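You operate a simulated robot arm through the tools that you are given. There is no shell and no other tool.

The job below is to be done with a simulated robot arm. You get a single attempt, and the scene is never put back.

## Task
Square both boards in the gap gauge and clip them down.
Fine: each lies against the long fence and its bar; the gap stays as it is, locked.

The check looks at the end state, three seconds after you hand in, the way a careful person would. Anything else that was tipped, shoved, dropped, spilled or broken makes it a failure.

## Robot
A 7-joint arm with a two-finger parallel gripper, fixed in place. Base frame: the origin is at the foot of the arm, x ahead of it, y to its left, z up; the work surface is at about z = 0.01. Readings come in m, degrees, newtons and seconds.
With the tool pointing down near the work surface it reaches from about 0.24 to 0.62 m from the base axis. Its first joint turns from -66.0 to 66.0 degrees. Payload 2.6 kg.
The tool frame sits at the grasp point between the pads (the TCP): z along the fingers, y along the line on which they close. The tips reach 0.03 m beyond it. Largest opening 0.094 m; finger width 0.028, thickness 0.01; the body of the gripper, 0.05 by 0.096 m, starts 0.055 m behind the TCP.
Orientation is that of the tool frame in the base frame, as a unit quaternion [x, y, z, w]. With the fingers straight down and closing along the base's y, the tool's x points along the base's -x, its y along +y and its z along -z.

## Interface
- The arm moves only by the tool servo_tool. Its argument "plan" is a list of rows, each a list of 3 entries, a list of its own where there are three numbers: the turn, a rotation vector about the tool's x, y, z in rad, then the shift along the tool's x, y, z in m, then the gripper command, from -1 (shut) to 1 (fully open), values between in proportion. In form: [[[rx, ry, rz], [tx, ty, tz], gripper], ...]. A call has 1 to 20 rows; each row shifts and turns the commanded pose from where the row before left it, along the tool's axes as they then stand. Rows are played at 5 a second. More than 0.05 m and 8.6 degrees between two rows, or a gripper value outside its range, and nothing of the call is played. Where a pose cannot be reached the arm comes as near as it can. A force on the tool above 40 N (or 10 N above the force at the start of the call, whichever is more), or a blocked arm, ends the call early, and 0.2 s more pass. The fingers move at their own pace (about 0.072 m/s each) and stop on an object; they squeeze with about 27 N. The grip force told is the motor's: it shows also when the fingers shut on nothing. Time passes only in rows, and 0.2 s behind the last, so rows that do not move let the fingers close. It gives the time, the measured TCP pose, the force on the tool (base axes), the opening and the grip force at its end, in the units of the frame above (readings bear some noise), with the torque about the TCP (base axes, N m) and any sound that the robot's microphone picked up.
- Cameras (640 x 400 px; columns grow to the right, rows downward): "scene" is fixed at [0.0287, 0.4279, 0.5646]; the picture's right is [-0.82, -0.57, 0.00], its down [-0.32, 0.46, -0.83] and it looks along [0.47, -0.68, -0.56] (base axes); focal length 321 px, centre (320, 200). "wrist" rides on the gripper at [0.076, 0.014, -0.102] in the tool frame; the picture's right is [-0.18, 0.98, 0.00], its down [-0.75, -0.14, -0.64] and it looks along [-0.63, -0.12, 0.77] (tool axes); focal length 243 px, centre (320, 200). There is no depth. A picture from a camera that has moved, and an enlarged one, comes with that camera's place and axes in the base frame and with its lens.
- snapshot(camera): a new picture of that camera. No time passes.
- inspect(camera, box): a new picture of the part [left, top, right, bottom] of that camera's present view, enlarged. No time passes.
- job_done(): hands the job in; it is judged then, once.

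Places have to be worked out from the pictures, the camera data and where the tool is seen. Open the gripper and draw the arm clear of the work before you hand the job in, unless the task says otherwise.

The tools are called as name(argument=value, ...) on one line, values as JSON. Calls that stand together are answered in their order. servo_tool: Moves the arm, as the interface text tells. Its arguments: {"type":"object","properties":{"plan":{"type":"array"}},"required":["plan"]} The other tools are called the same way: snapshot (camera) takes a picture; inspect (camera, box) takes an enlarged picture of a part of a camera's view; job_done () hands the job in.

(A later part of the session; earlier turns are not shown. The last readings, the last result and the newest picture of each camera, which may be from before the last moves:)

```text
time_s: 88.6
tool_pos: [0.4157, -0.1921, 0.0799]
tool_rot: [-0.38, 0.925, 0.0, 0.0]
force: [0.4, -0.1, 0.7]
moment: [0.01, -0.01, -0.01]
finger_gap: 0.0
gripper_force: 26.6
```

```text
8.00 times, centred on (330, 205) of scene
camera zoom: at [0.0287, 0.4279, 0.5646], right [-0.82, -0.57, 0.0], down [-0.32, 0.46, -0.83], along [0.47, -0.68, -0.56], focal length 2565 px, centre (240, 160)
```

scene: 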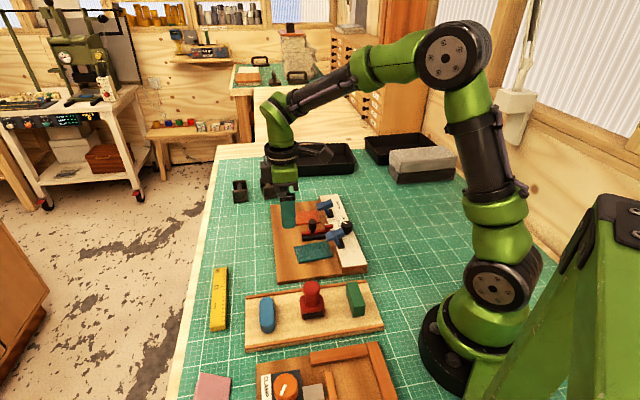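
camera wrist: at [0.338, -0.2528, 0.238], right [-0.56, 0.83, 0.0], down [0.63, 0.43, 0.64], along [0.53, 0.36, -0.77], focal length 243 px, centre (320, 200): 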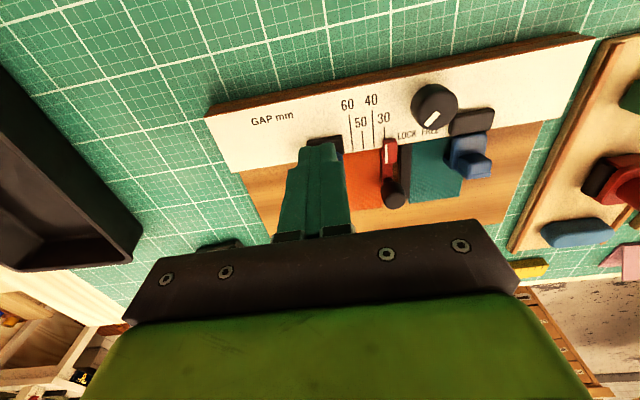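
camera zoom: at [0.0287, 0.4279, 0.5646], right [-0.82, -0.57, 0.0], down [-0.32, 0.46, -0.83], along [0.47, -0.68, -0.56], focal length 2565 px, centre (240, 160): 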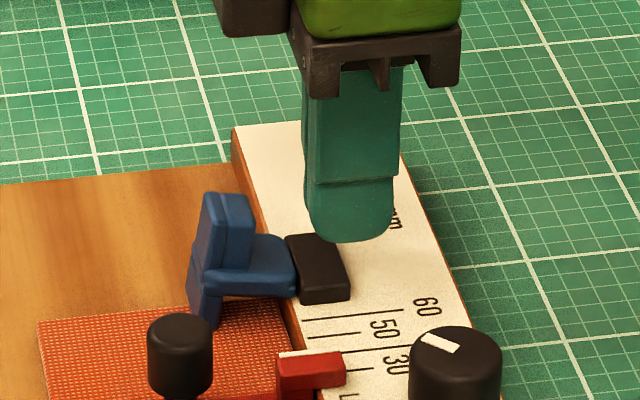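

Clip 2 snapped shut onto the orange. I'll check both boards, the clips and the gap closely.

inspect(camera="scene", box=[310, 195, 345, 225])

inspect(camera="scene", box=[318, 208, 338, 222])

inspect(camera="scene", box=[290, 222, 320, 244])

inspect(camera="scene", box=[315, 215, 365, 250])

```text
13.33 times, centred on (328, 210) of scene
camera zoom: at [0.0287, 0.4279, 0.5646], right [-0.82, -0.57, 0.0], down [-0.32, 0.46, -0.83], along [0.47, -0.68, -0.56], focal length 4275 px, centre (220, 67)
```

zoom: 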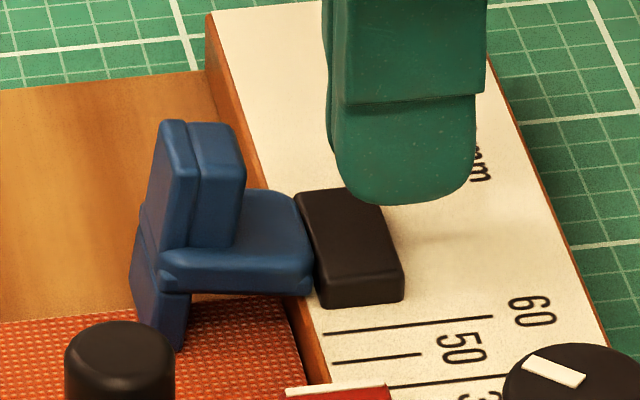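

```text
16.00 times, centred on (328, 215) of scene
camera zoom: at [0.0287, 0.4279, 0.5646], right [-0.82, -0.57, 0.0], down [-0.32, 0.46, -0.83], along [0.47, -0.68, -0.56], focal length 5130 px, centre (192, -40)
```

zoom: 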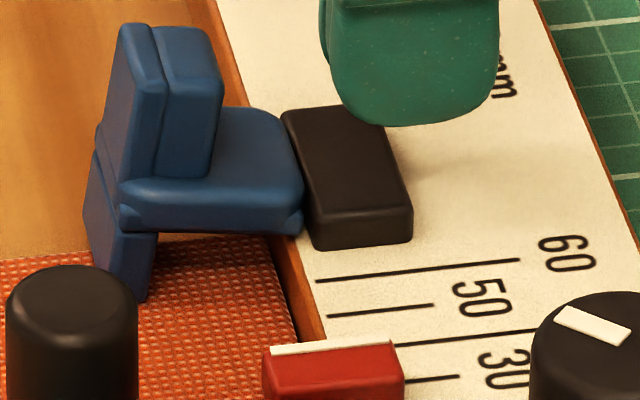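

```text
16.00 times, centred on (305, 233) of scene
camera zoom: at [0.0287, 0.4279, 0.5646], right [-0.82, -0.57, 0.0], down [-0.32, 0.46, -0.83], along [0.47, -0.68, -0.56], focal length 5130 px, centre (560, -328)
```

zoom: 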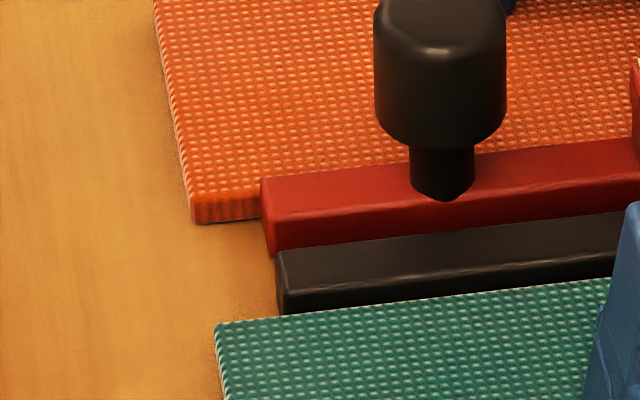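

```text
11.43 times, centred on (340, 232) of scene
camera zoom: at [0.0287, 0.4279, 0.5646], right [-0.82, -0.57, 0.0], down [-0.32, 0.46, -0.83], along [0.47, -0.68, -0.56], focal length 3664 px, centre (91, -171)
```

zoom: 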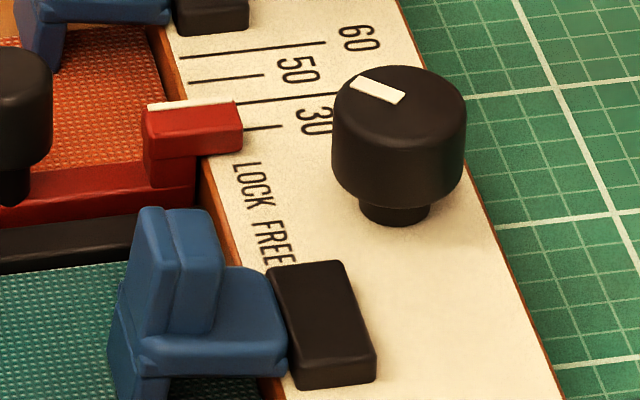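

Clip 2 is closed, but I again see a thin dark line between the orange and the fence. I'll back away and turn the hand so the wrist camera can see that joint from the board side.

servo_tool(plan=[[[0, 0, 0], [0.006, 0, 0], -1], [[0, 0, 0], [0.006, 0, -0.02], -1], [[0, 0, 0], [0, 0, -0.04], -1], [[0, 0, 0], [0, 0, -0.03], -1], [[0, 0, 0.131], [0, 0, 0], -1], [[0, 0, 0.131], [0, 0, 0], -1], [[0, 0, 0.131], [0, 0, 0], -1], [[0, 0, 0.131], [0, 0, 0], -1], [[0, 0, 0.131], [0, 0, 0], -1], [[0, 0, 0.131], [0, 0, 0], -1], [[0, 0, 0.131], [0, 0, 0], -1], [[0, 0, 0.131], [0, 0, 0], -1], [[0, 0, 0.131], [0, 0, 0], -1], [[0, 0, 0.131], [0, 0, 0], -1], [[0, 0, 0.131], [0, 0, 0], -1], [[0, 0, 0.13], [0, 0, 0], -1], [[0, 0, 0], [0, 0.03, 0], -1], [[0, 0, 0], [0, 0.03, 0], -1], [[0, 0, 0], [0, 0, 0], -1]])

snapshot(camera="wrist")

inspect(camera="scene", box=[318, 208, 338, 222])

```text
time_s: 92.6
tool_pos: [0.4493, -0.1564, 0.1695]
tool_rot: [0.386, 0.922, 0.001, 0.0]
force: [-0.4, -0.7, -0.4]
moment: [-0.01, 0.0, 0.0]
finger_gap: 0.0001
gripper_force: 27.2
```

```text
taken
camera wrist: at [0.4063, -0.0927, 0.273], right [0.83, 0.56, 0.0], down [0.43, -0.64, 0.64], along [0.36, -0.53, -0.77], focal length 243 px, centre (320, 200)
```

wrist: 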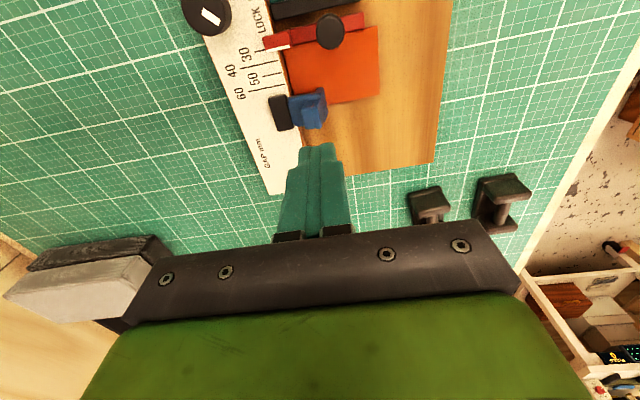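

```text
16.00 times, centred on (328, 215) of scene
camera zoom: at [0.0287, 0.4279, 0.5646], right [-0.82, -0.57, 0.0], down [-0.32, 0.46, -0.83], along [0.47, -0.68, -0.56], focal length 5130 px, centre (192, -40)
```

zoom: 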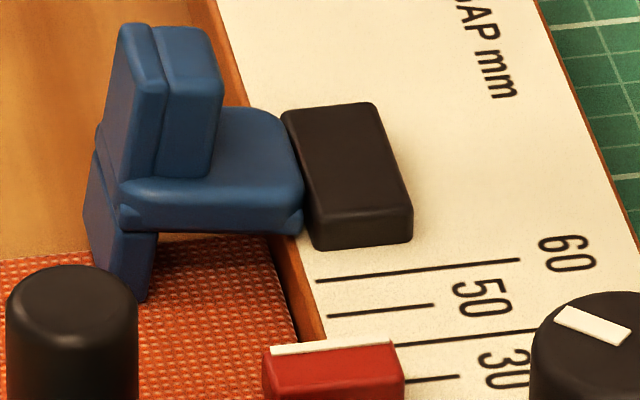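

inspect(camera="wrist", box=[260, 20, 400, 120])

inspect(camera="wrist", box=[265, 35, 315, 75])

inspect(camera="wrist", box=[275, 70, 335, 120])

```text
4.00 times, centred on (330, 70) of wrist
camera zoom: at [0.4063, -0.0927, 0.273], right [0.83, 0.56, 0.0], down [0.43, -0.64, 0.64], along [0.36, -0.53, -0.77], focal length 970 px, centre (280, 720)
```

zoom: 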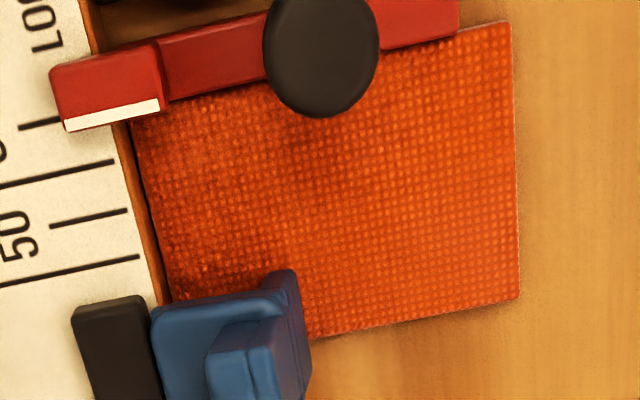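

```text
10.00 times, centred on (290, 55) of wrist
camera zoom: at [0.4063, -0.0927, 0.273], right [0.83, 0.56, 0.0], down [0.43, -0.64, 0.64], along [0.36, -0.53, -0.77], focal length 2426 px, centre (620, 1650)
```

zoom: 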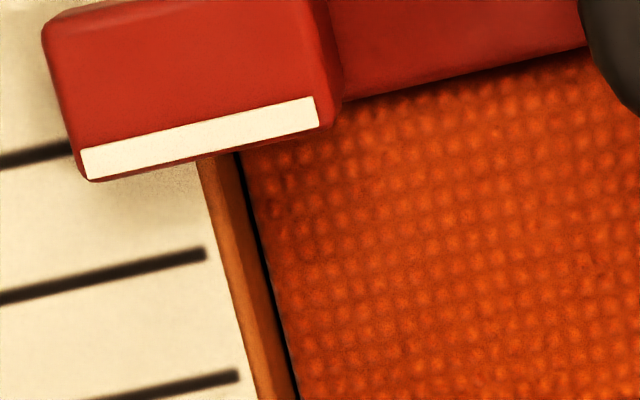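

```text
8.00 times, centred on (305, 95) of wrist
camera zoom: at [0.4063, -0.0927, 0.273], right [0.83, 0.56, 0.0], down [0.43, -0.64, 0.64], along [0.36, -0.53, -0.77], focal length 1941 px, centre (440, 1040)
```

zoom: 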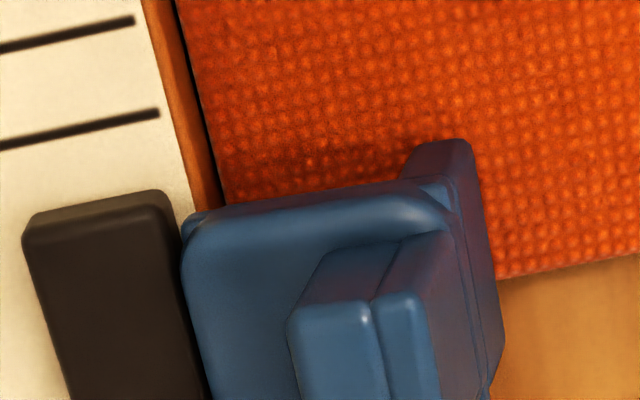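

There's a gap of roughly 0.5 mm between the orange and the fence. For comparison, I'll slide the camera back to view the teal's fence joint.

servo_tool(plan=[[[0, 0, 0], [0.03, 0, 0], -1], [[0, 0, 0], [0.03, 0, 0], -1], [[0, 0, 0], [0.03, 0, 0], -1], [[0, 0, 0], [0, 0, 0], -1]])

inspect(camera="wrist", box=[255, 10, 395, 120])

inspect(camera="wrist", box=[255, 20, 315, 70])

inspect(camera="wrist", box=[270, 70, 330, 120])

```text
time_s: 93.6
tool_pos: [0.384, -0.0933, 0.1703]
tool_rot: [0.385, 0.923, -0.001, 0.0]
force: [-0.4, 0.3, 0.3]
moment: [0.02, 0.01, -0.01]
finger_gap: 0.0
gripper_force: 26.8
```

```text
3.64 times, centred on (325, 65) of wrist
camera zoom: at [0.3414, -0.0295, 0.2738], right [0.83, 0.56, 0.0], down [0.43, -0.64, 0.64], along [0.36, -0.53, -0.77], focal length 882 px, centre (302, 691)
```

zoom: 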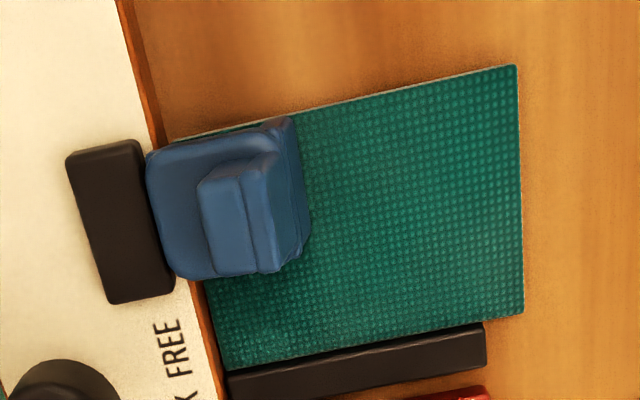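

```text
8.00 times, centred on (285, 45) of wrist
camera zoom: at [0.3414, -0.0295, 0.2738], right [0.83, 0.56, 0.0], down [0.43, -0.64, 0.64], along [0.36, -0.53, -0.77], focal length 1941 px, centre (600, 1440)
```

zoom: 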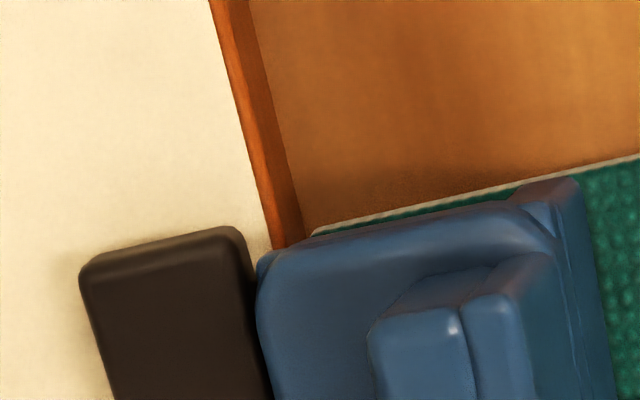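

```text
8.00 times, centred on (300, 95) of wrist
camera zoom: at [0.3414, -0.0295, 0.2738], right [0.83, 0.56, 0.0], down [0.43, -0.64, 0.64], along [0.36, -0.53, -0.77], focal length 1941 px, centre (480, 1040)
```

zoom: 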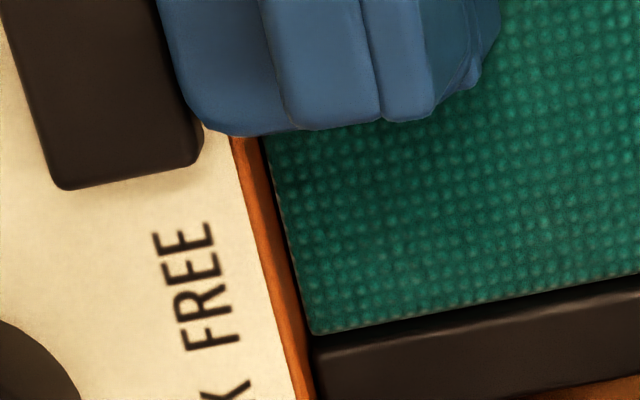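

inspect(camera="scene", box=[322, 235, 352, 260])

inspect(camera="wrist", box=[270, 35, 300, 60])

inspect(camera="wrist", box=[285, 85, 325, 120])

```text
16.00 times, centred on (337, 248) of scene
camera zoom: at [0.0286, 0.4279, 0.5646], right [-0.82, -0.57, 0.0], down [-0.32, 0.46, -0.83], along [0.47, -0.68, -0.56], focal length 5130 px, centre (48, -560)
```

zoom: 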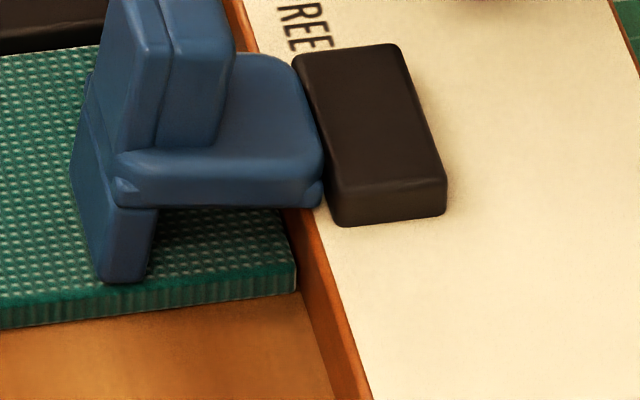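

```text
16.00 times, centred on (285, 48) of wrist
camera zoom: at [0.3414, -0.0295, 0.2738], right [0.83, 0.56, 0.0], down [0.43, -0.64, 0.64], along [0.36, -0.53, -0.77], focal length 3882 px, centre (880, 2640)
```

zoom: 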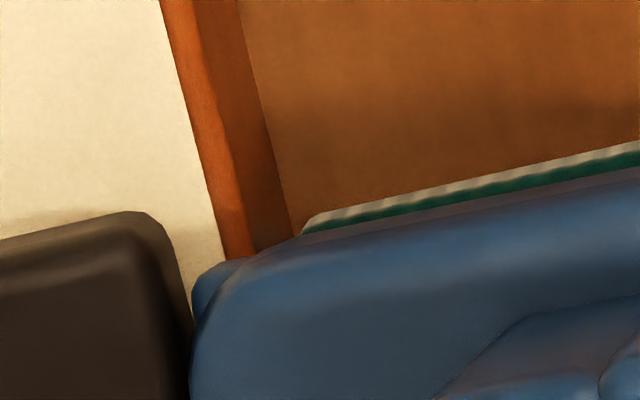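

```text
11.43 times, centred on (305, 102) of wrist
camera zoom: at [0.3414, -0.0295, 0.2738], right [0.83, 0.56, 0.0], down [0.43, -0.64, 0.64], along [0.36, -0.53, -0.77], focal length 2773 px, centre (491, 1314)
```

zoom: 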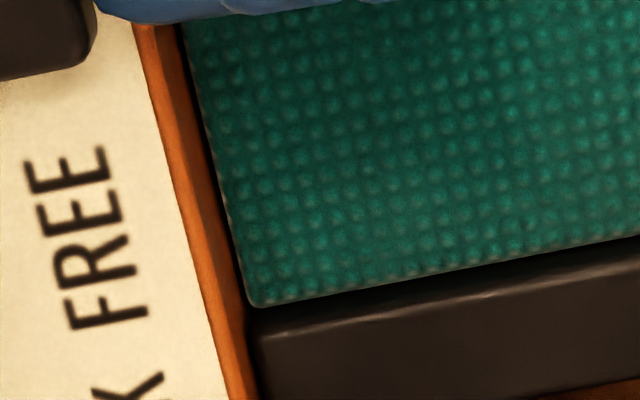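

Both joints show a thin dark line that I can't judge from this angle. I'll put the camera straight above the fence edge so the fence face is edge-on and the true gaps show.

servo_tool(plan=[[[0, 0, 0], [-0.029, -0.0185, 0], -1], [[0, 0, 0], [-0.029, -0.0185, 0], -1], [[0, 0, 0], [0, 0, 0], -1]])

snapshot(camera="wrist")

inspect(camera="wrist", box=[290, 0, 370, 60])

inspect(camera="wrist", box=[300, 50, 380, 110])

```text
time_s: 94.4
tool_pos: [0.4009, -0.1616, 0.1686]
tool_rot: [0.385, 0.923, 0.0, 0.0]
force: [0.4, -0.7, 0.6]
moment: [0.0, -0.01, 0.01]
finger_gap: 0.0
gripper_force: 26.6
```

```text
taken
camera wrist: at [0.3574, -0.0975, 0.2726], right [0.83, 0.56, 0.0], down [0.43, -0.64, 0.64], along [0.36, -0.53, -0.77], focal length 243 px, centre (320, 200)
```

wrist: 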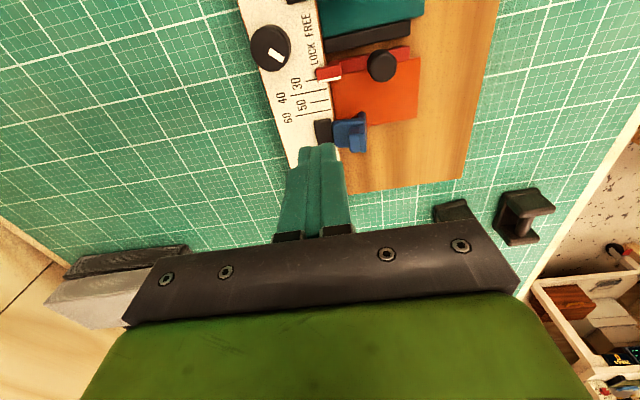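

```text
6.67 times, centred on (330, 30) of wrist
camera zoom: at [0.3574, -0.0975, 0.2726], right [0.83, 0.56, 0.0], down [0.43, -0.64, 0.64], along [0.36, -0.53, -0.77], focal length 1618 px, centre (253, 1333)
```

zoom: 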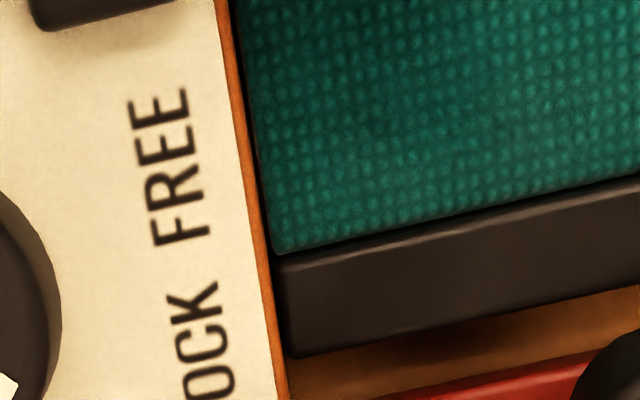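

```text
6.67 times, centred on (340, 80) of wrist
camera zoom: at [0.3574, -0.0975, 0.2726], right [0.83, 0.56, 0.0], down [0.43, -0.64, 0.64], along [0.36, -0.53, -0.77], focal length 1618 px, centre (187, 1000)
```

zoom: 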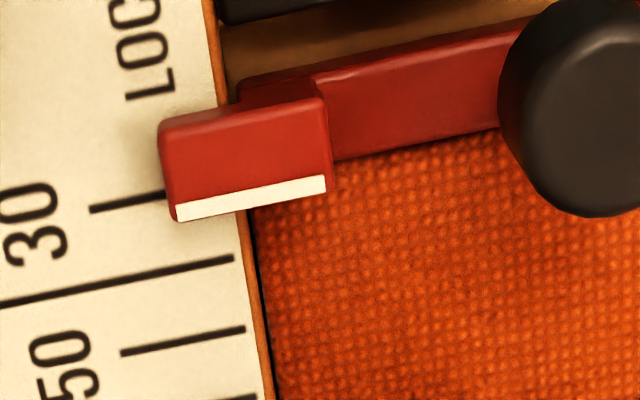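

Seen edge-on, both boards show about 1 mm of dark line at the fence. To find out whether that is a real gap or just rounded edges, I'll press the orange's outer edge towards the fence again, with the clip on, and watch the same scene crop.

servo_tool(plan=[[[0, 0, 0], [-0.0057, 0.0385, 0], -1], [[0, 0, 0], [-0.0057, 0.0385, 0], -1], [[0, 0, 0], [0, 0.038, 0], -1], [[0, 0, 0], [0, 0, 0.04], -1], [[0, 0, 0], [0, 0, 0.04], -1], [[0, 0, 0], [0, 0, 0.035], -1], [[0, 0, 0], [0, 0, 0.006], -1], [[0, 0, 0], [0, 0, 0], -1]])

snapshot(camera="wrist")

inspect(camera="scene", box=[280, 190, 350, 245])

```text
time_s: 96.2
tool_pos: [0.4903, -0.0886, 0.0464]
tool_rot: [0.386, 0.923, 0.0, 0.0]
force: [0.4, 0.4, -0.6]
moment: [0.01, 0.01, -0.01]
finger_gap: 0.0
gripper_force: 27.1
```

```text
taken
camera wrist: at [0.4467, -0.0241, 0.1511], right [0.83, 0.56, 0.0], down [0.43, -0.64, 0.64], along [0.36, -0.53, -0.77], focal length 243 px, centre (320, 200)
```

wrist: 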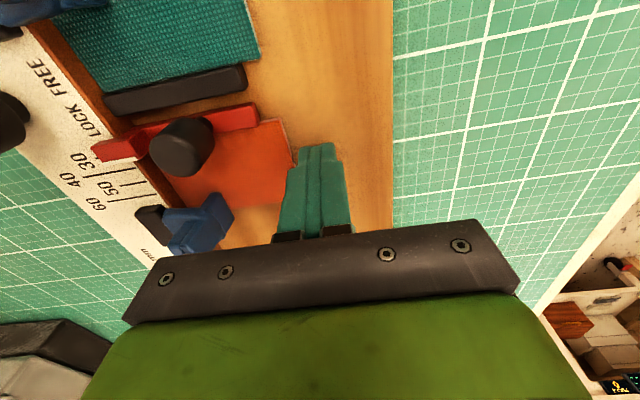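

```text
7.27 times, centred on (315, 218) of scene
camera zoom: at [0.0287, 0.4279, 0.5646], right [-0.82, -0.57, 0.0], down [-0.32, 0.46, -0.83], along [0.47, -0.68, -0.56], focal length 2332 px, centre (356, 73)
```

zoom: 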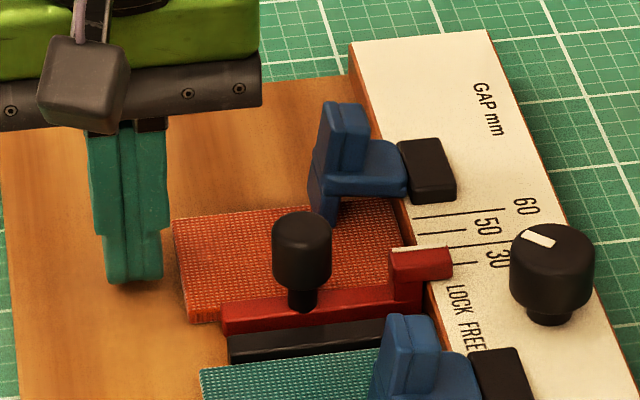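

servo_tool(plan=[[[0, 0, 0], [0, 0, 0.002], -1], [[0, 0, 0], [0, 0, 0.0015], -1], [[0, 0, 0], [0, -0.002, 0], -1], [[0, 0, 0], [0, -0.002, 0], -1], [[0, 0, 0], [0, -0.002, 0], -1], [[0, 0, 0], [0, -0.001, 0], -1], [[0, 0, 0], [0, 0, 0], -1]])

inspect(camera="wrist", box=[240, 90, 360, 180])

inspect(camera="scene", box=[318, 208, 338, 222])

```text
time_s: 97.8
tool_pos: [0.4848, -0.094, 0.046]
tool_rot: [0.386, 0.922, 0.0, 0.0]
force: [-0.5, 0.7, -0.3]
moment: [-0.01, 0.02, 0.01]
finger_gap: 0.0
gripper_force: 27.1
```

```text
4.44 times, centred on (300, 135) of wrist
camera zoom: at [0.4418, -0.0298, 0.1491], right [0.83, 0.56, 0.0], down [0.43, -0.64, 0.64], along [0.36, -0.53, -0.77], focal length 1078 px, centre (409, 489)
```

zoom: 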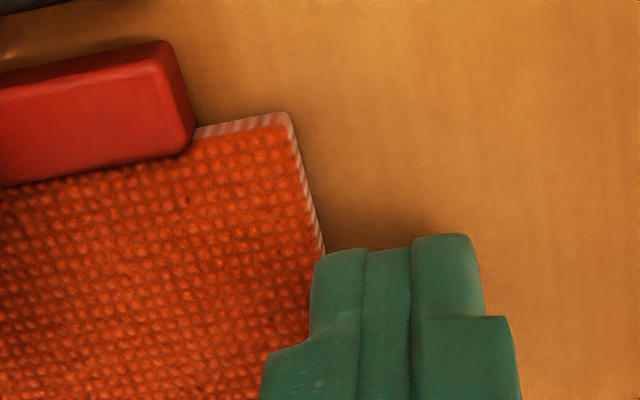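

```text
16.00 times, centred on (328, 215) of scene
camera zoom: at [0.0287, 0.4279, 0.5646], right [-0.82, -0.57, 0.0], down [-0.32, 0.46, -0.83], along [0.47, -0.68, -0.56], focal length 5130 px, centre (192, -40)
```

zoom: 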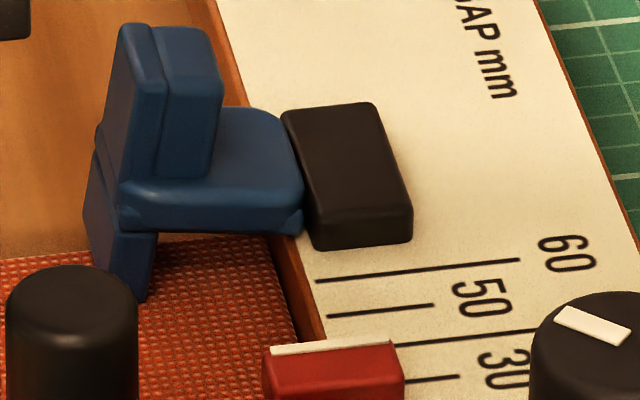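

servo_tool(plan=[[[0, 0, 0], [0, -0.001, 0], -1], [[0, 0, 0], [0, 0, 0], -1]])

inspect(camera="wrist", box=[240, 90, 360, 180])

inspect(camera="scene", box=[290, 222, 320, 244])

```text
time_s: 98.4
tool_pos: [0.4851, -0.0947, 0.0455]
tool_rot: [0.384, 0.923, 0.0, 0.001]
force: [0.5, 1.8, -1.2]
moment: [0.05, 0.01, -0.01]
finger_gap: 0.0
gripper_force: 26.8
```

```text
4.44 times, centred on (300, 135) of wrist
camera zoom: at [0.4413, -0.0303, 0.149], right [0.83, 0.56, 0.0], down [0.43, -0.64, 0.64], along [0.36, -0.53, -0.77], focal length 1078 px, centre (409, 489)
```

zoom: 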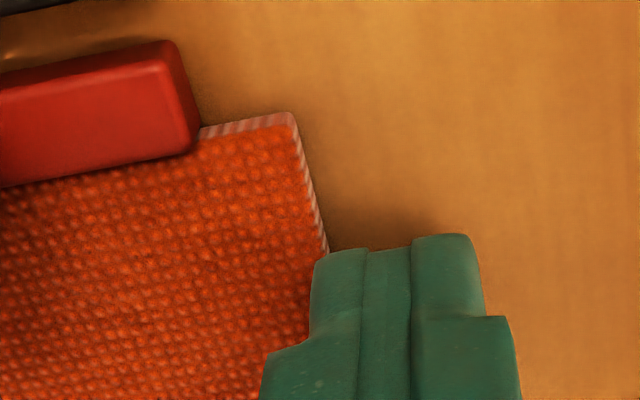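

```text
16.00 times, centred on (305, 233) of scene
camera zoom: at [0.0287, 0.4279, 0.5646], right [-0.82, -0.57, 0.0], down [-0.32, 0.46, -0.83], along [0.47, -0.68, -0.56], focal length 5130 px, centre (560, -328)
```

zoom: 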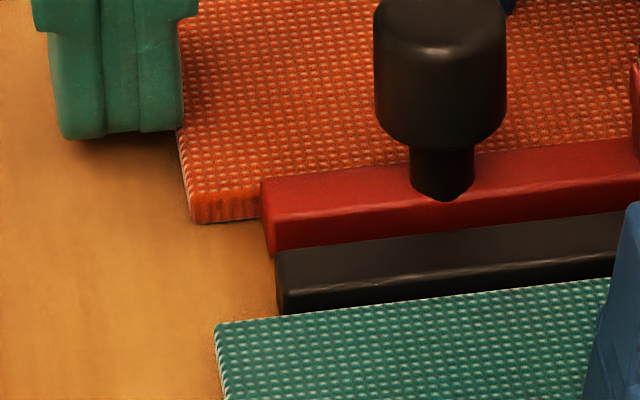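

Contact has begun at about 1.6 N. I'll press a bit more and watch whether the board moves.

servo_tool(plan=[[[0, 0, 0], [0, -0.0007, 0], -1], [[0, 0, 0], [0, 0, 0], -1]])

inspect(camera="wrist", box=[240, 90, 360, 180])

inspect(camera="scene", box=[290, 222, 320, 244])

```text
time_s: 99.0
tool_pos: [0.4843, -0.0959, 0.0446]
tool_rot: [0.385, 0.923, 0.001, 0.0]
force: [2.7, 2.8, 0.1]
moment: [0.06, -0.06, 0.02]
finger_gap: 0.0
gripper_force: 26.9
```

```text
4.44 times, centred on (300, 135) of wrist
camera zoom: at [0.4408, -0.0306, 0.149], right [0.83, 0.56, 0.0], down [0.43, -0.64, 0.64], along [0.36, -0.53, -0.77], focal length 1078 px, centre (409, 489)
```

zoom: 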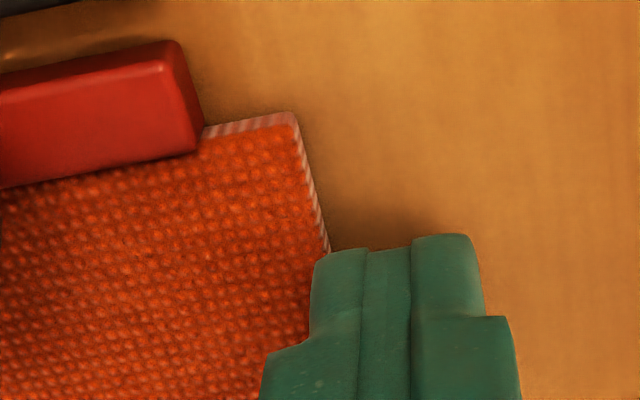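

```text
16.00 times, centred on (305, 233) of scene
camera zoom: at [0.0287, 0.4279, 0.5646], right [-0.82, -0.57, 0.0], down [-0.32, 0.46, -0.83], along [0.47, -0.68, -0.56], focal length 5130 px, centre (560, -328)
```

zoom: 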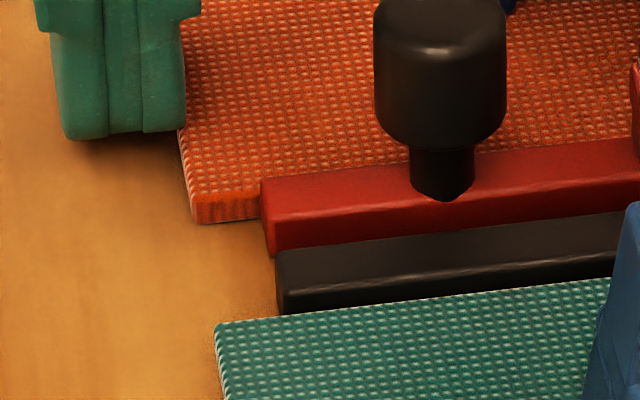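

servo_tool(plan=[[[0, 0, 0], [0, -0.0007, 0], -1], [[0, 0, 0], [0, 0, 0], -1]])

inspect(camera="wrist", box=[240, 90, 360, 180])

inspect(camera="scene", box=[318, 208, 338, 222])

```text
time_s: 99.6
tool_pos: [0.4839, -0.0952, 0.0458]
tool_rot: [0.385, 0.923, 0.001, 0.0]
force: [5.8, 5.6, -0.3]
moment: [0.14, -0.15, 0.03]
finger_gap: 0.0
gripper_force: 27.2
```

```text
4.44 times, centred on (300, 135) of wrist
camera zoom: at [0.4404, -0.0309, 0.1489], right [0.83, 0.56, 0.0], down [0.43, -0.64, 0.64], along [0.36, -0.53, -0.77], focal length 1078 px, centre (409, 489)
```

zoom: 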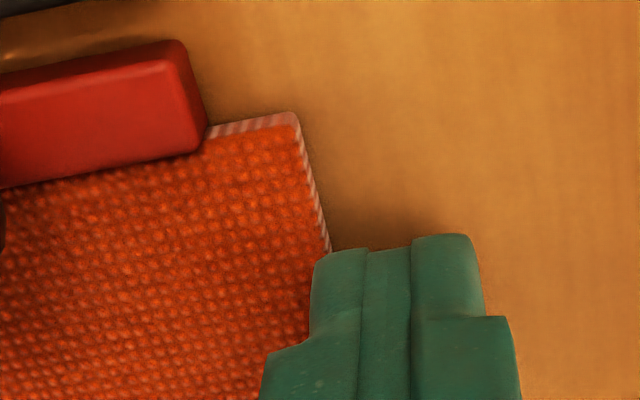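

```text
16.00 times, centred on (328, 215) of scene
camera zoom: at [0.0287, 0.4279, 0.5646], right [-0.82, -0.57, 0.0], down [-0.32, 0.46, -0.83], along [0.47, -0.68, -0.56], focal length 5130 px, centre (192, -40)
```

zoom: 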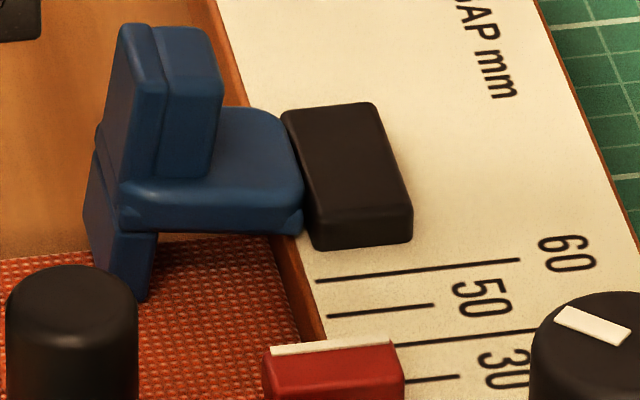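

The board shifted about 0.3 mm and is now hard on the fence at 8 N, and the dark line has gone. I'll release slowly and then check that it stays.

servo_tool(plan=[[[0, 0, 0], [0, 0.0007, 0], -1], [[0, 0, 0], [0, 0.0007, 0], -1], [[0, 0, 0], [0, 0.001, 0], -1], [[0, 0, 0], [0, 0.003, 0], -1], [[0, 0, 0], [0, 0.004, 0], -1], [[0, 0, 0], [0, 0, 0], -1]])

inspect(camera="scene", box=[318, 208, 338, 222])

inspect(camera="scene", box=[315, 215, 365, 250])

inspect(camera="wrist", box=[80, 80, 310, 230])

```text
time_s: 101.0
tool_pos: [0.4917, -0.09, 0.0464]
tool_rot: [0.385, 0.923, -0.001, 0.0]
force: [-0.2, -0.1, 0.1]
moment: [0.0, 0.01, -0.02]
finger_gap: 0.0001
gripper_force: 26.9
```

```text
16.00 times, centred on (328, 215) of scene
camera zoom: at [0.0287, 0.4279, 0.5646], right [-0.82, -0.57, 0.0], down [-0.32, 0.46, -0.83], along [0.47, -0.68, -0.56], focal length 5130 px, centre (192, -40)
```

zoom: 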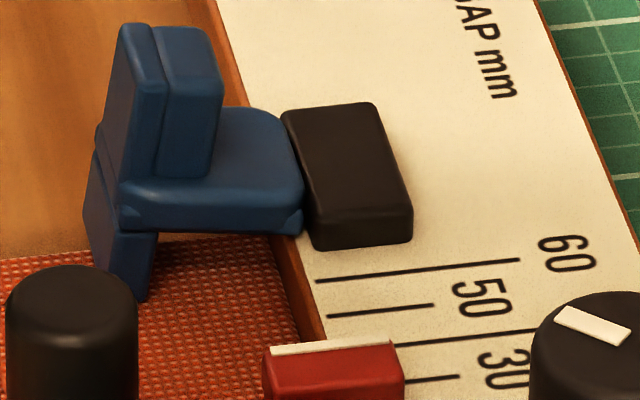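

```text
11.43 times, centred on (340, 232) of scene
camera zoom: at [0.0287, 0.4279, 0.5646], right [-0.82, -0.57, 0.0], down [-0.32, 0.46, -0.83], along [0.47, -0.68, -0.56], focal length 3664 px, centre (91, -171)
```

zoom: 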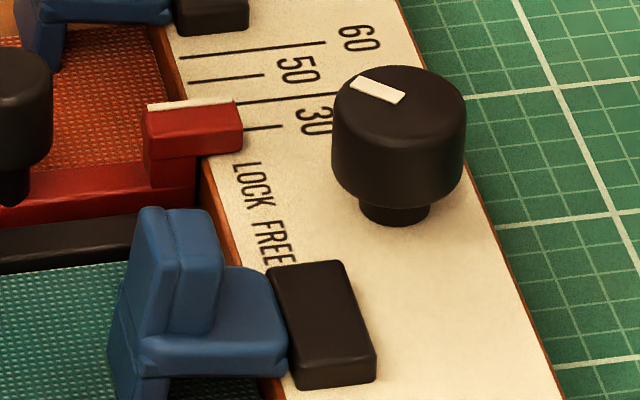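

```text
2.67 times, centred on (195, 155) of wrist
camera zoom: at [0.4467, -0.0249, 0.1488], right [0.83, 0.56, 0.0], down [0.43, -0.64, 0.64], along [0.36, -0.53, -0.77], focal length 647 px, centre (653, 320)
```

zoom: 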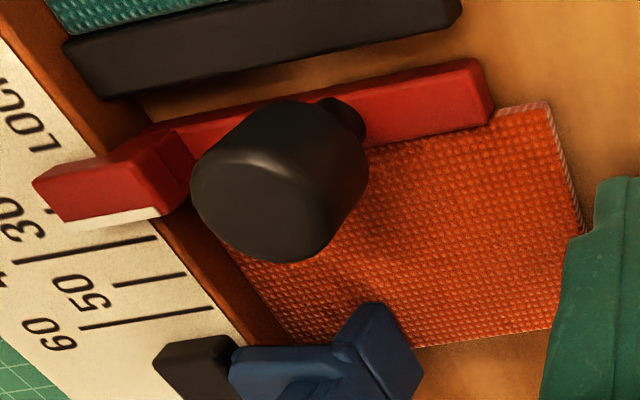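

The orange stays flush and the gap mark is unchanged. I'll do the same light seating push on the teal's outer edge: lift, shift along, and lower.

servo_tool(plan=[[[0, 0, 0], [0, 0.002, -0.03], -1], [[0, 0, 0], [0.03, 0, -0.01], -1], [[0, 0, 0], [0.03, 0, 0], -1], [[0, 0, 0], [0.027, 0, 0], -1], [[0, 0, 0], [0, 0, 0.025], -1], [[0, 0, 0], [0, 0, 0.0145], -1], [[0, 0, 0], [0, 0, 0], -1]])

inspect(camera="wrist", box=[200, 60, 380, 180])

inspect(camera="scene", box=[280, 215, 350, 270])

```text
time_s: 102.6
tool_pos: [0.4305, -0.0258, 0.0449]
tool_rot: [0.386, 0.922, 0.0, 0.0]
force: [0.8, -0.9, -0.4]
moment: [-0.01, -0.01, 0.02]
finger_gap: 0.0004
gripper_force: 27.3
```

```text
3.33 times, centred on (290, 120) of wrist
camera zoom: at [0.3867, 0.0384, 0.1497], right [0.83, 0.56, 0.0], down [0.43, -0.64, 0.64], along [0.36, -0.53, -0.77], focal length 809 px, centre (420, 467)
```

zoom: 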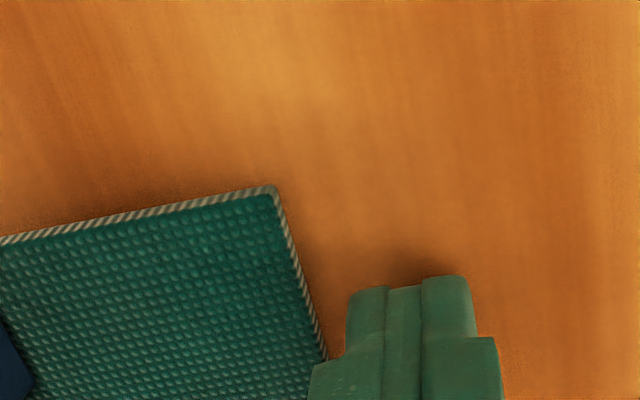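

```text
7.27 times, centred on (315, 242) of scene
camera zoom: at [0.0287, 0.4279, 0.5646], right [-0.82, -0.57, 0.0], down [-0.32, 0.46, -0.83], along [0.47, -0.68, -0.56], focal length 2332 px, centre (356, -109)
```

zoom: 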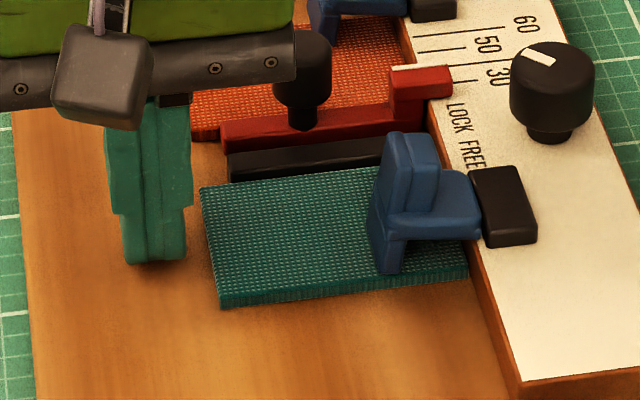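

servo_tool(plan=[[[0, 0, 0], [0, -0.002, 0], -1], [[0, 0, 0], [0, -0.002, 0], -1], [[0, 0, 0], [0, -0.002, 0], -1], [[0, 0, 0], [0, -0.001, 0], -1], [[0, 0, 0], [0, -0.001, 0], -1], [[0, 0, 0], [0, 0, 0], -1]])

inspect(camera="wrist", box=[200, 60, 380, 180])

```text
time_s: 104.0
tool_pos: [0.4251, -0.0315, 0.0456]
tool_rot: [0.386, 0.922, 0.0, 0.0]
force: [0.1, 0.3, 0.1]
moment: [-0.03, -0.01, 0.02]
finger_gap: 0.0002
gripper_force: 27.2
```

```text
3.33 times, centred on (290, 120) of wrist
camera zoom: at [0.3813, 0.0329, 0.1495], right [0.83, 0.56, 0.0], down [0.43, -0.64, 0.64], along [0.36, -0.53, -0.77], focal length 809 px, centre (420, 467)
```

zoom: 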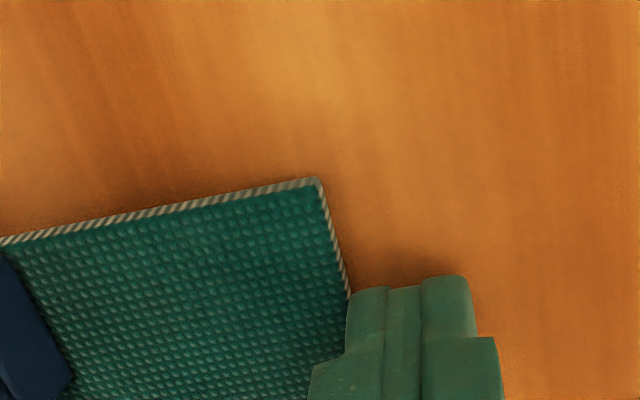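

servo_tool(plan=[[[0, 0, 0], [0, -0.001, 0], -1], [[0, 0, 0], [0, -0.001, 0], -1], [[0, 0, 0], [0, 0, 0], -1]])

inspect(camera="wrist", box=[200, 60, 380, 180])

```text
time_s: 104.8
tool_pos: [0.4223, -0.0325, 0.0464]
tool_rot: [0.386, 0.923, 0.0, 0.0]
force: [0.4, -0.1, 0.3]
moment: [0.01, -0.01, -0.01]
finger_gap: 0.0
gripper_force: 27.7
```

```text
3.33 times, centred on (290, 120) of wrist
camera zoom: at [0.3797, 0.0316, 0.1495], right [0.83, 0.56, 0.0], down [0.43, -0.64, 0.64], along [0.36, -0.53, -0.77], focal length 809 px, centre (420, 467)
```

zoom: 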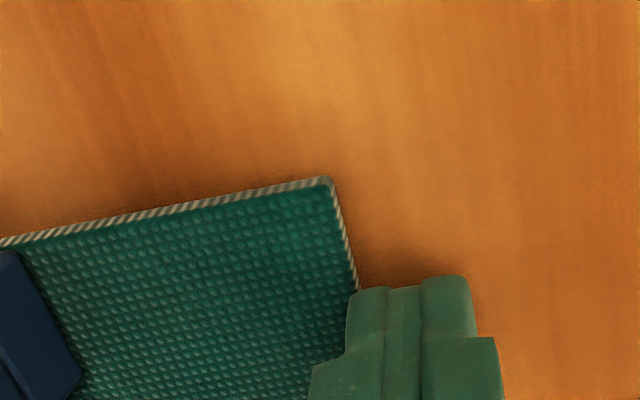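

servo_tool(plan=[[[0, 0, 0], [0, -0.001, 0], -1], [[0, 0, 0], [0, 0, 0], -1]])

inspect(camera="wrist", box=[200, 60, 380, 180])

```text
time_s: 105.4
tool_pos: [0.4233, -0.0339, 0.0456]
tool_rot: [0.384, 0.923, 0.0, 0.001]
force: [3.2, 3.8, -0.3]
moment: [0.11, -0.09, 0.03]
finger_gap: 0.0
gripper_force: 26.5
```

```text
3.33 times, centred on (290, 120) of wrist
camera zoom: at [0.3793, 0.0311, 0.1496], right [0.83, 0.56, 0.0], down [0.43, -0.64, 0.64], along [0.36, -0.53, -0.77], focal length 809 px, centre (420, 467)
```

zoom: 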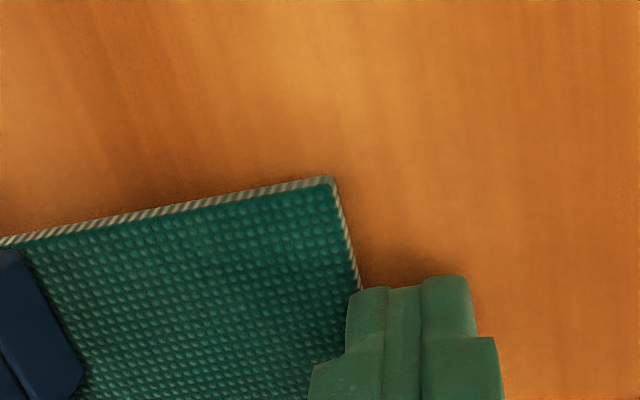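

Contact at 5 N. One more small press to match the orange, around 8–9 N.

servo_tool(plan=[[[0, 0, 0], [0, -0.0006, 0], -1], [[0, 0, 0], [0, 0, 0], -1]])

inspect(camera="wrist", box=[200, 60, 380, 180])

inspect(camera="scene", box=[322, 235, 352, 260])

```text
time_s: 106.0
tool_pos: [0.4236, -0.0343, 0.0447]
tool_rot: [0.385, 0.923, 0.001, 0.0]
force: [4.8, 7.5, -0.7]
moment: [0.19, -0.15, 0.03]
finger_gap: 0.0001
gripper_force: 27.3
```

```text
3.33 times, centred on (290, 120) of wrist
camera zoom: at [0.379, 0.0307, 0.1497], right [0.83, 0.56, 0.0], down [0.43, -0.64, 0.64], along [0.36, -0.53, -0.77], focal length 809 px, centre (420, 467)
```

zoom: 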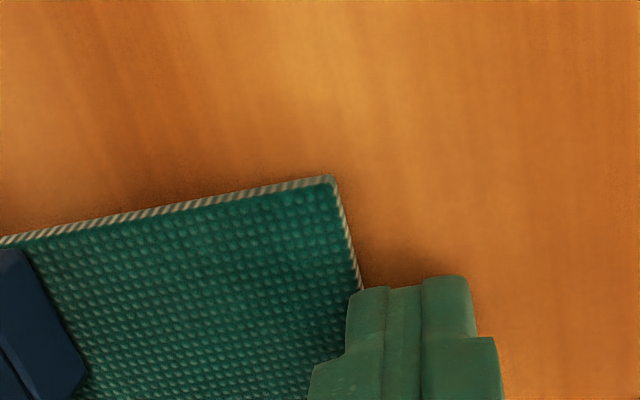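

```text
16.00 times, centred on (337, 248) of scene
camera zoom: at [0.0287, 0.4279, 0.5646], right [-0.82, -0.57, 0.0], down [-0.32, 0.46, -0.83], along [0.47, -0.68, -0.56], focal length 5130 px, centre (48, -560)
```

zoom: 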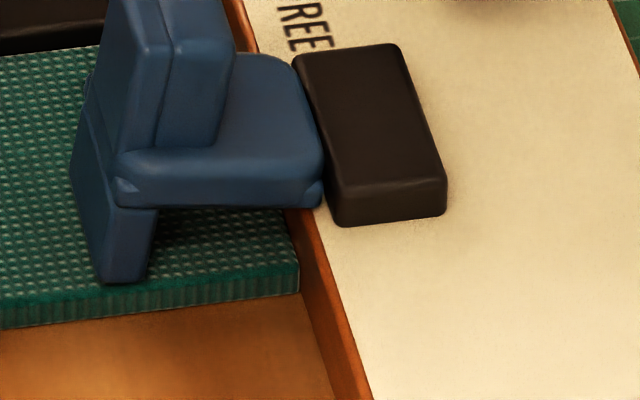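

The teal is hard on the fence at 8.7 N. I'll release slowly, lift clear, and check everything from above.

servo_tool(plan=[[[0, 0, 0], [0, 0.0007, 0], -1], [[0, 0, 0], [0, 0.0007, 0], -1], [[0, 0, 0], [0, 0.001, 0], -1], [[0, 0, 0], [0, 0.004, 0], -1], [[0, 0, 0], [0, 0.006, 0], -1], [[0, 0, 0], [0, 0.002, -0.03], -1], [[0, 0, 0], [0, 0, -0.05], -1], [[0, 0, 0], [0, -0.02, -0.04], -1], [[0, 0, 0], [0, -0.04, 0], -1], [[0, 0, 0], [-0.02, -0.04, 0], -1], [[0, 0, 0], [0, 0, 0], -1]])

snapshot(camera="wrist")

inspect(camera="scene", box=[285, 190, 375, 275])

```text
time_s: 108.4
tool_pos: [0.3756, -0.1084, 0.166]
tool_rot: [0.386, 0.923, 0.0, 0.0]
force: [-0.3, 0.2, -0.3]
moment: [0.01, -0.02, 0.03]
finger_gap: 0.0001
gripper_force: 27.0
```

```text
taken
camera wrist: at [0.3324, -0.0445, 0.2693], right [0.83, 0.56, 0.0], down [0.43, -0.64, 0.64], along [0.36, -0.53, -0.77], focal length 243 px, centre (320, 200)
```

wrist: 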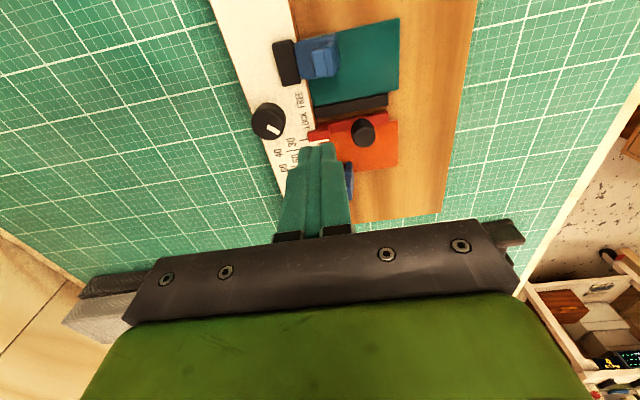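

```text
4.71 times, centred on (330, 232) of scene
camera zoom: at [0.0287, 0.4279, 0.5646], right [-0.82, -0.57, 0.0], down [-0.32, 0.46, -0.83], along [0.47, -0.68, -0.56], focal length 1509 px, centre (273, 47)
```

zoom: 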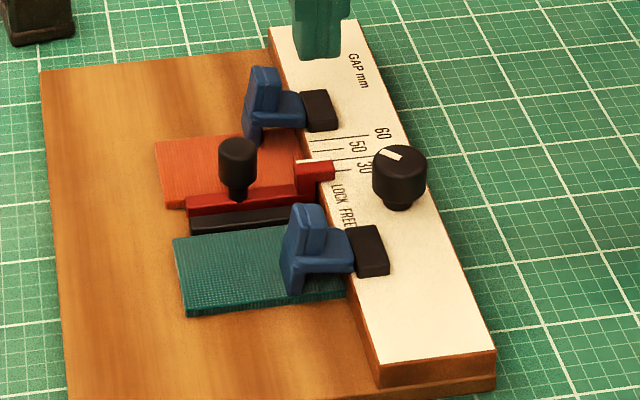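

inspect(camera="wrist", box=[270, 10, 410, 120])

inspect(camera="wrist", box=[295, 75, 345, 115])

inspect(camera="wrist", box=[345, 80, 405, 130])

inspect(camera="scene", box=[290, 222, 320, 244])

```text
3.64 times, centred on (340, 65) of wrist
camera zoom: at [0.3324, -0.0445, 0.2693], right [0.83, 0.56, 0.0], down [0.43, -0.64, 0.64], along [0.36, -0.53, -0.77], focal length 882 px, centre (247, 691)
```

zoom: 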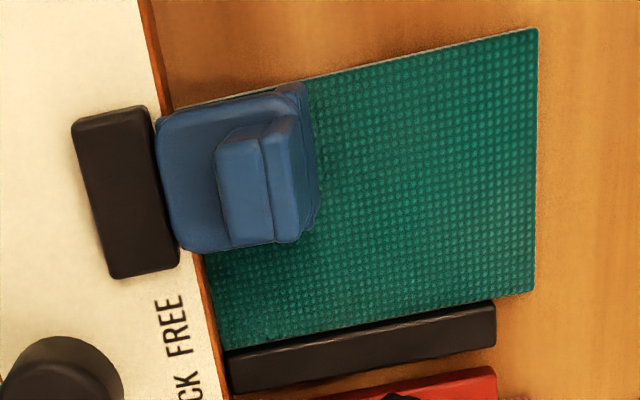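

```text
10.00 times, centred on (320, 95) of wrist
camera zoom: at [0.3324, -0.0445, 0.2693], right [0.83, 0.56, 0.0], down [0.43, -0.64, 0.64], along [0.36, -0.53, -0.77], focal length 2426 px, centre (320, 1250)
```

zoom: 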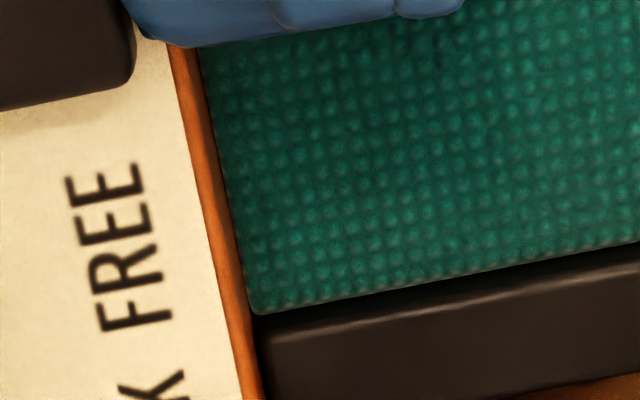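

```text
8.00 times, centred on (375, 105) of wrist
camera zoom: at [0.3324, -0.0445, 0.2693], right [0.83, 0.56, 0.0], down [0.43, -0.64, 0.64], along [0.36, -0.53, -0.77], focal length 1941 px, centre (-120, 960)
```

zoom: 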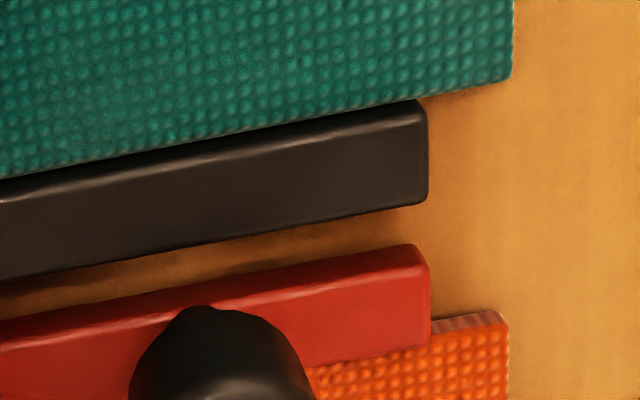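

```text
16.00 times, centred on (305, 233) of scene
camera zoom: at [0.0287, 0.4279, 0.5646], right [-0.82, -0.57, 0.0], down [-0.32, 0.46, -0.83], along [0.47, -0.68, -0.56], focal length 5130 px, centre (560, -328)
```

zoom: 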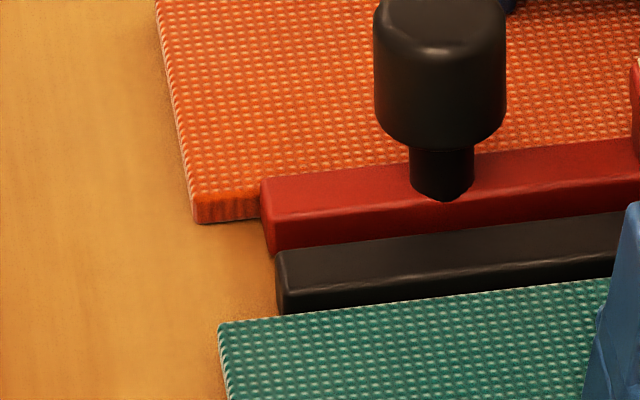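

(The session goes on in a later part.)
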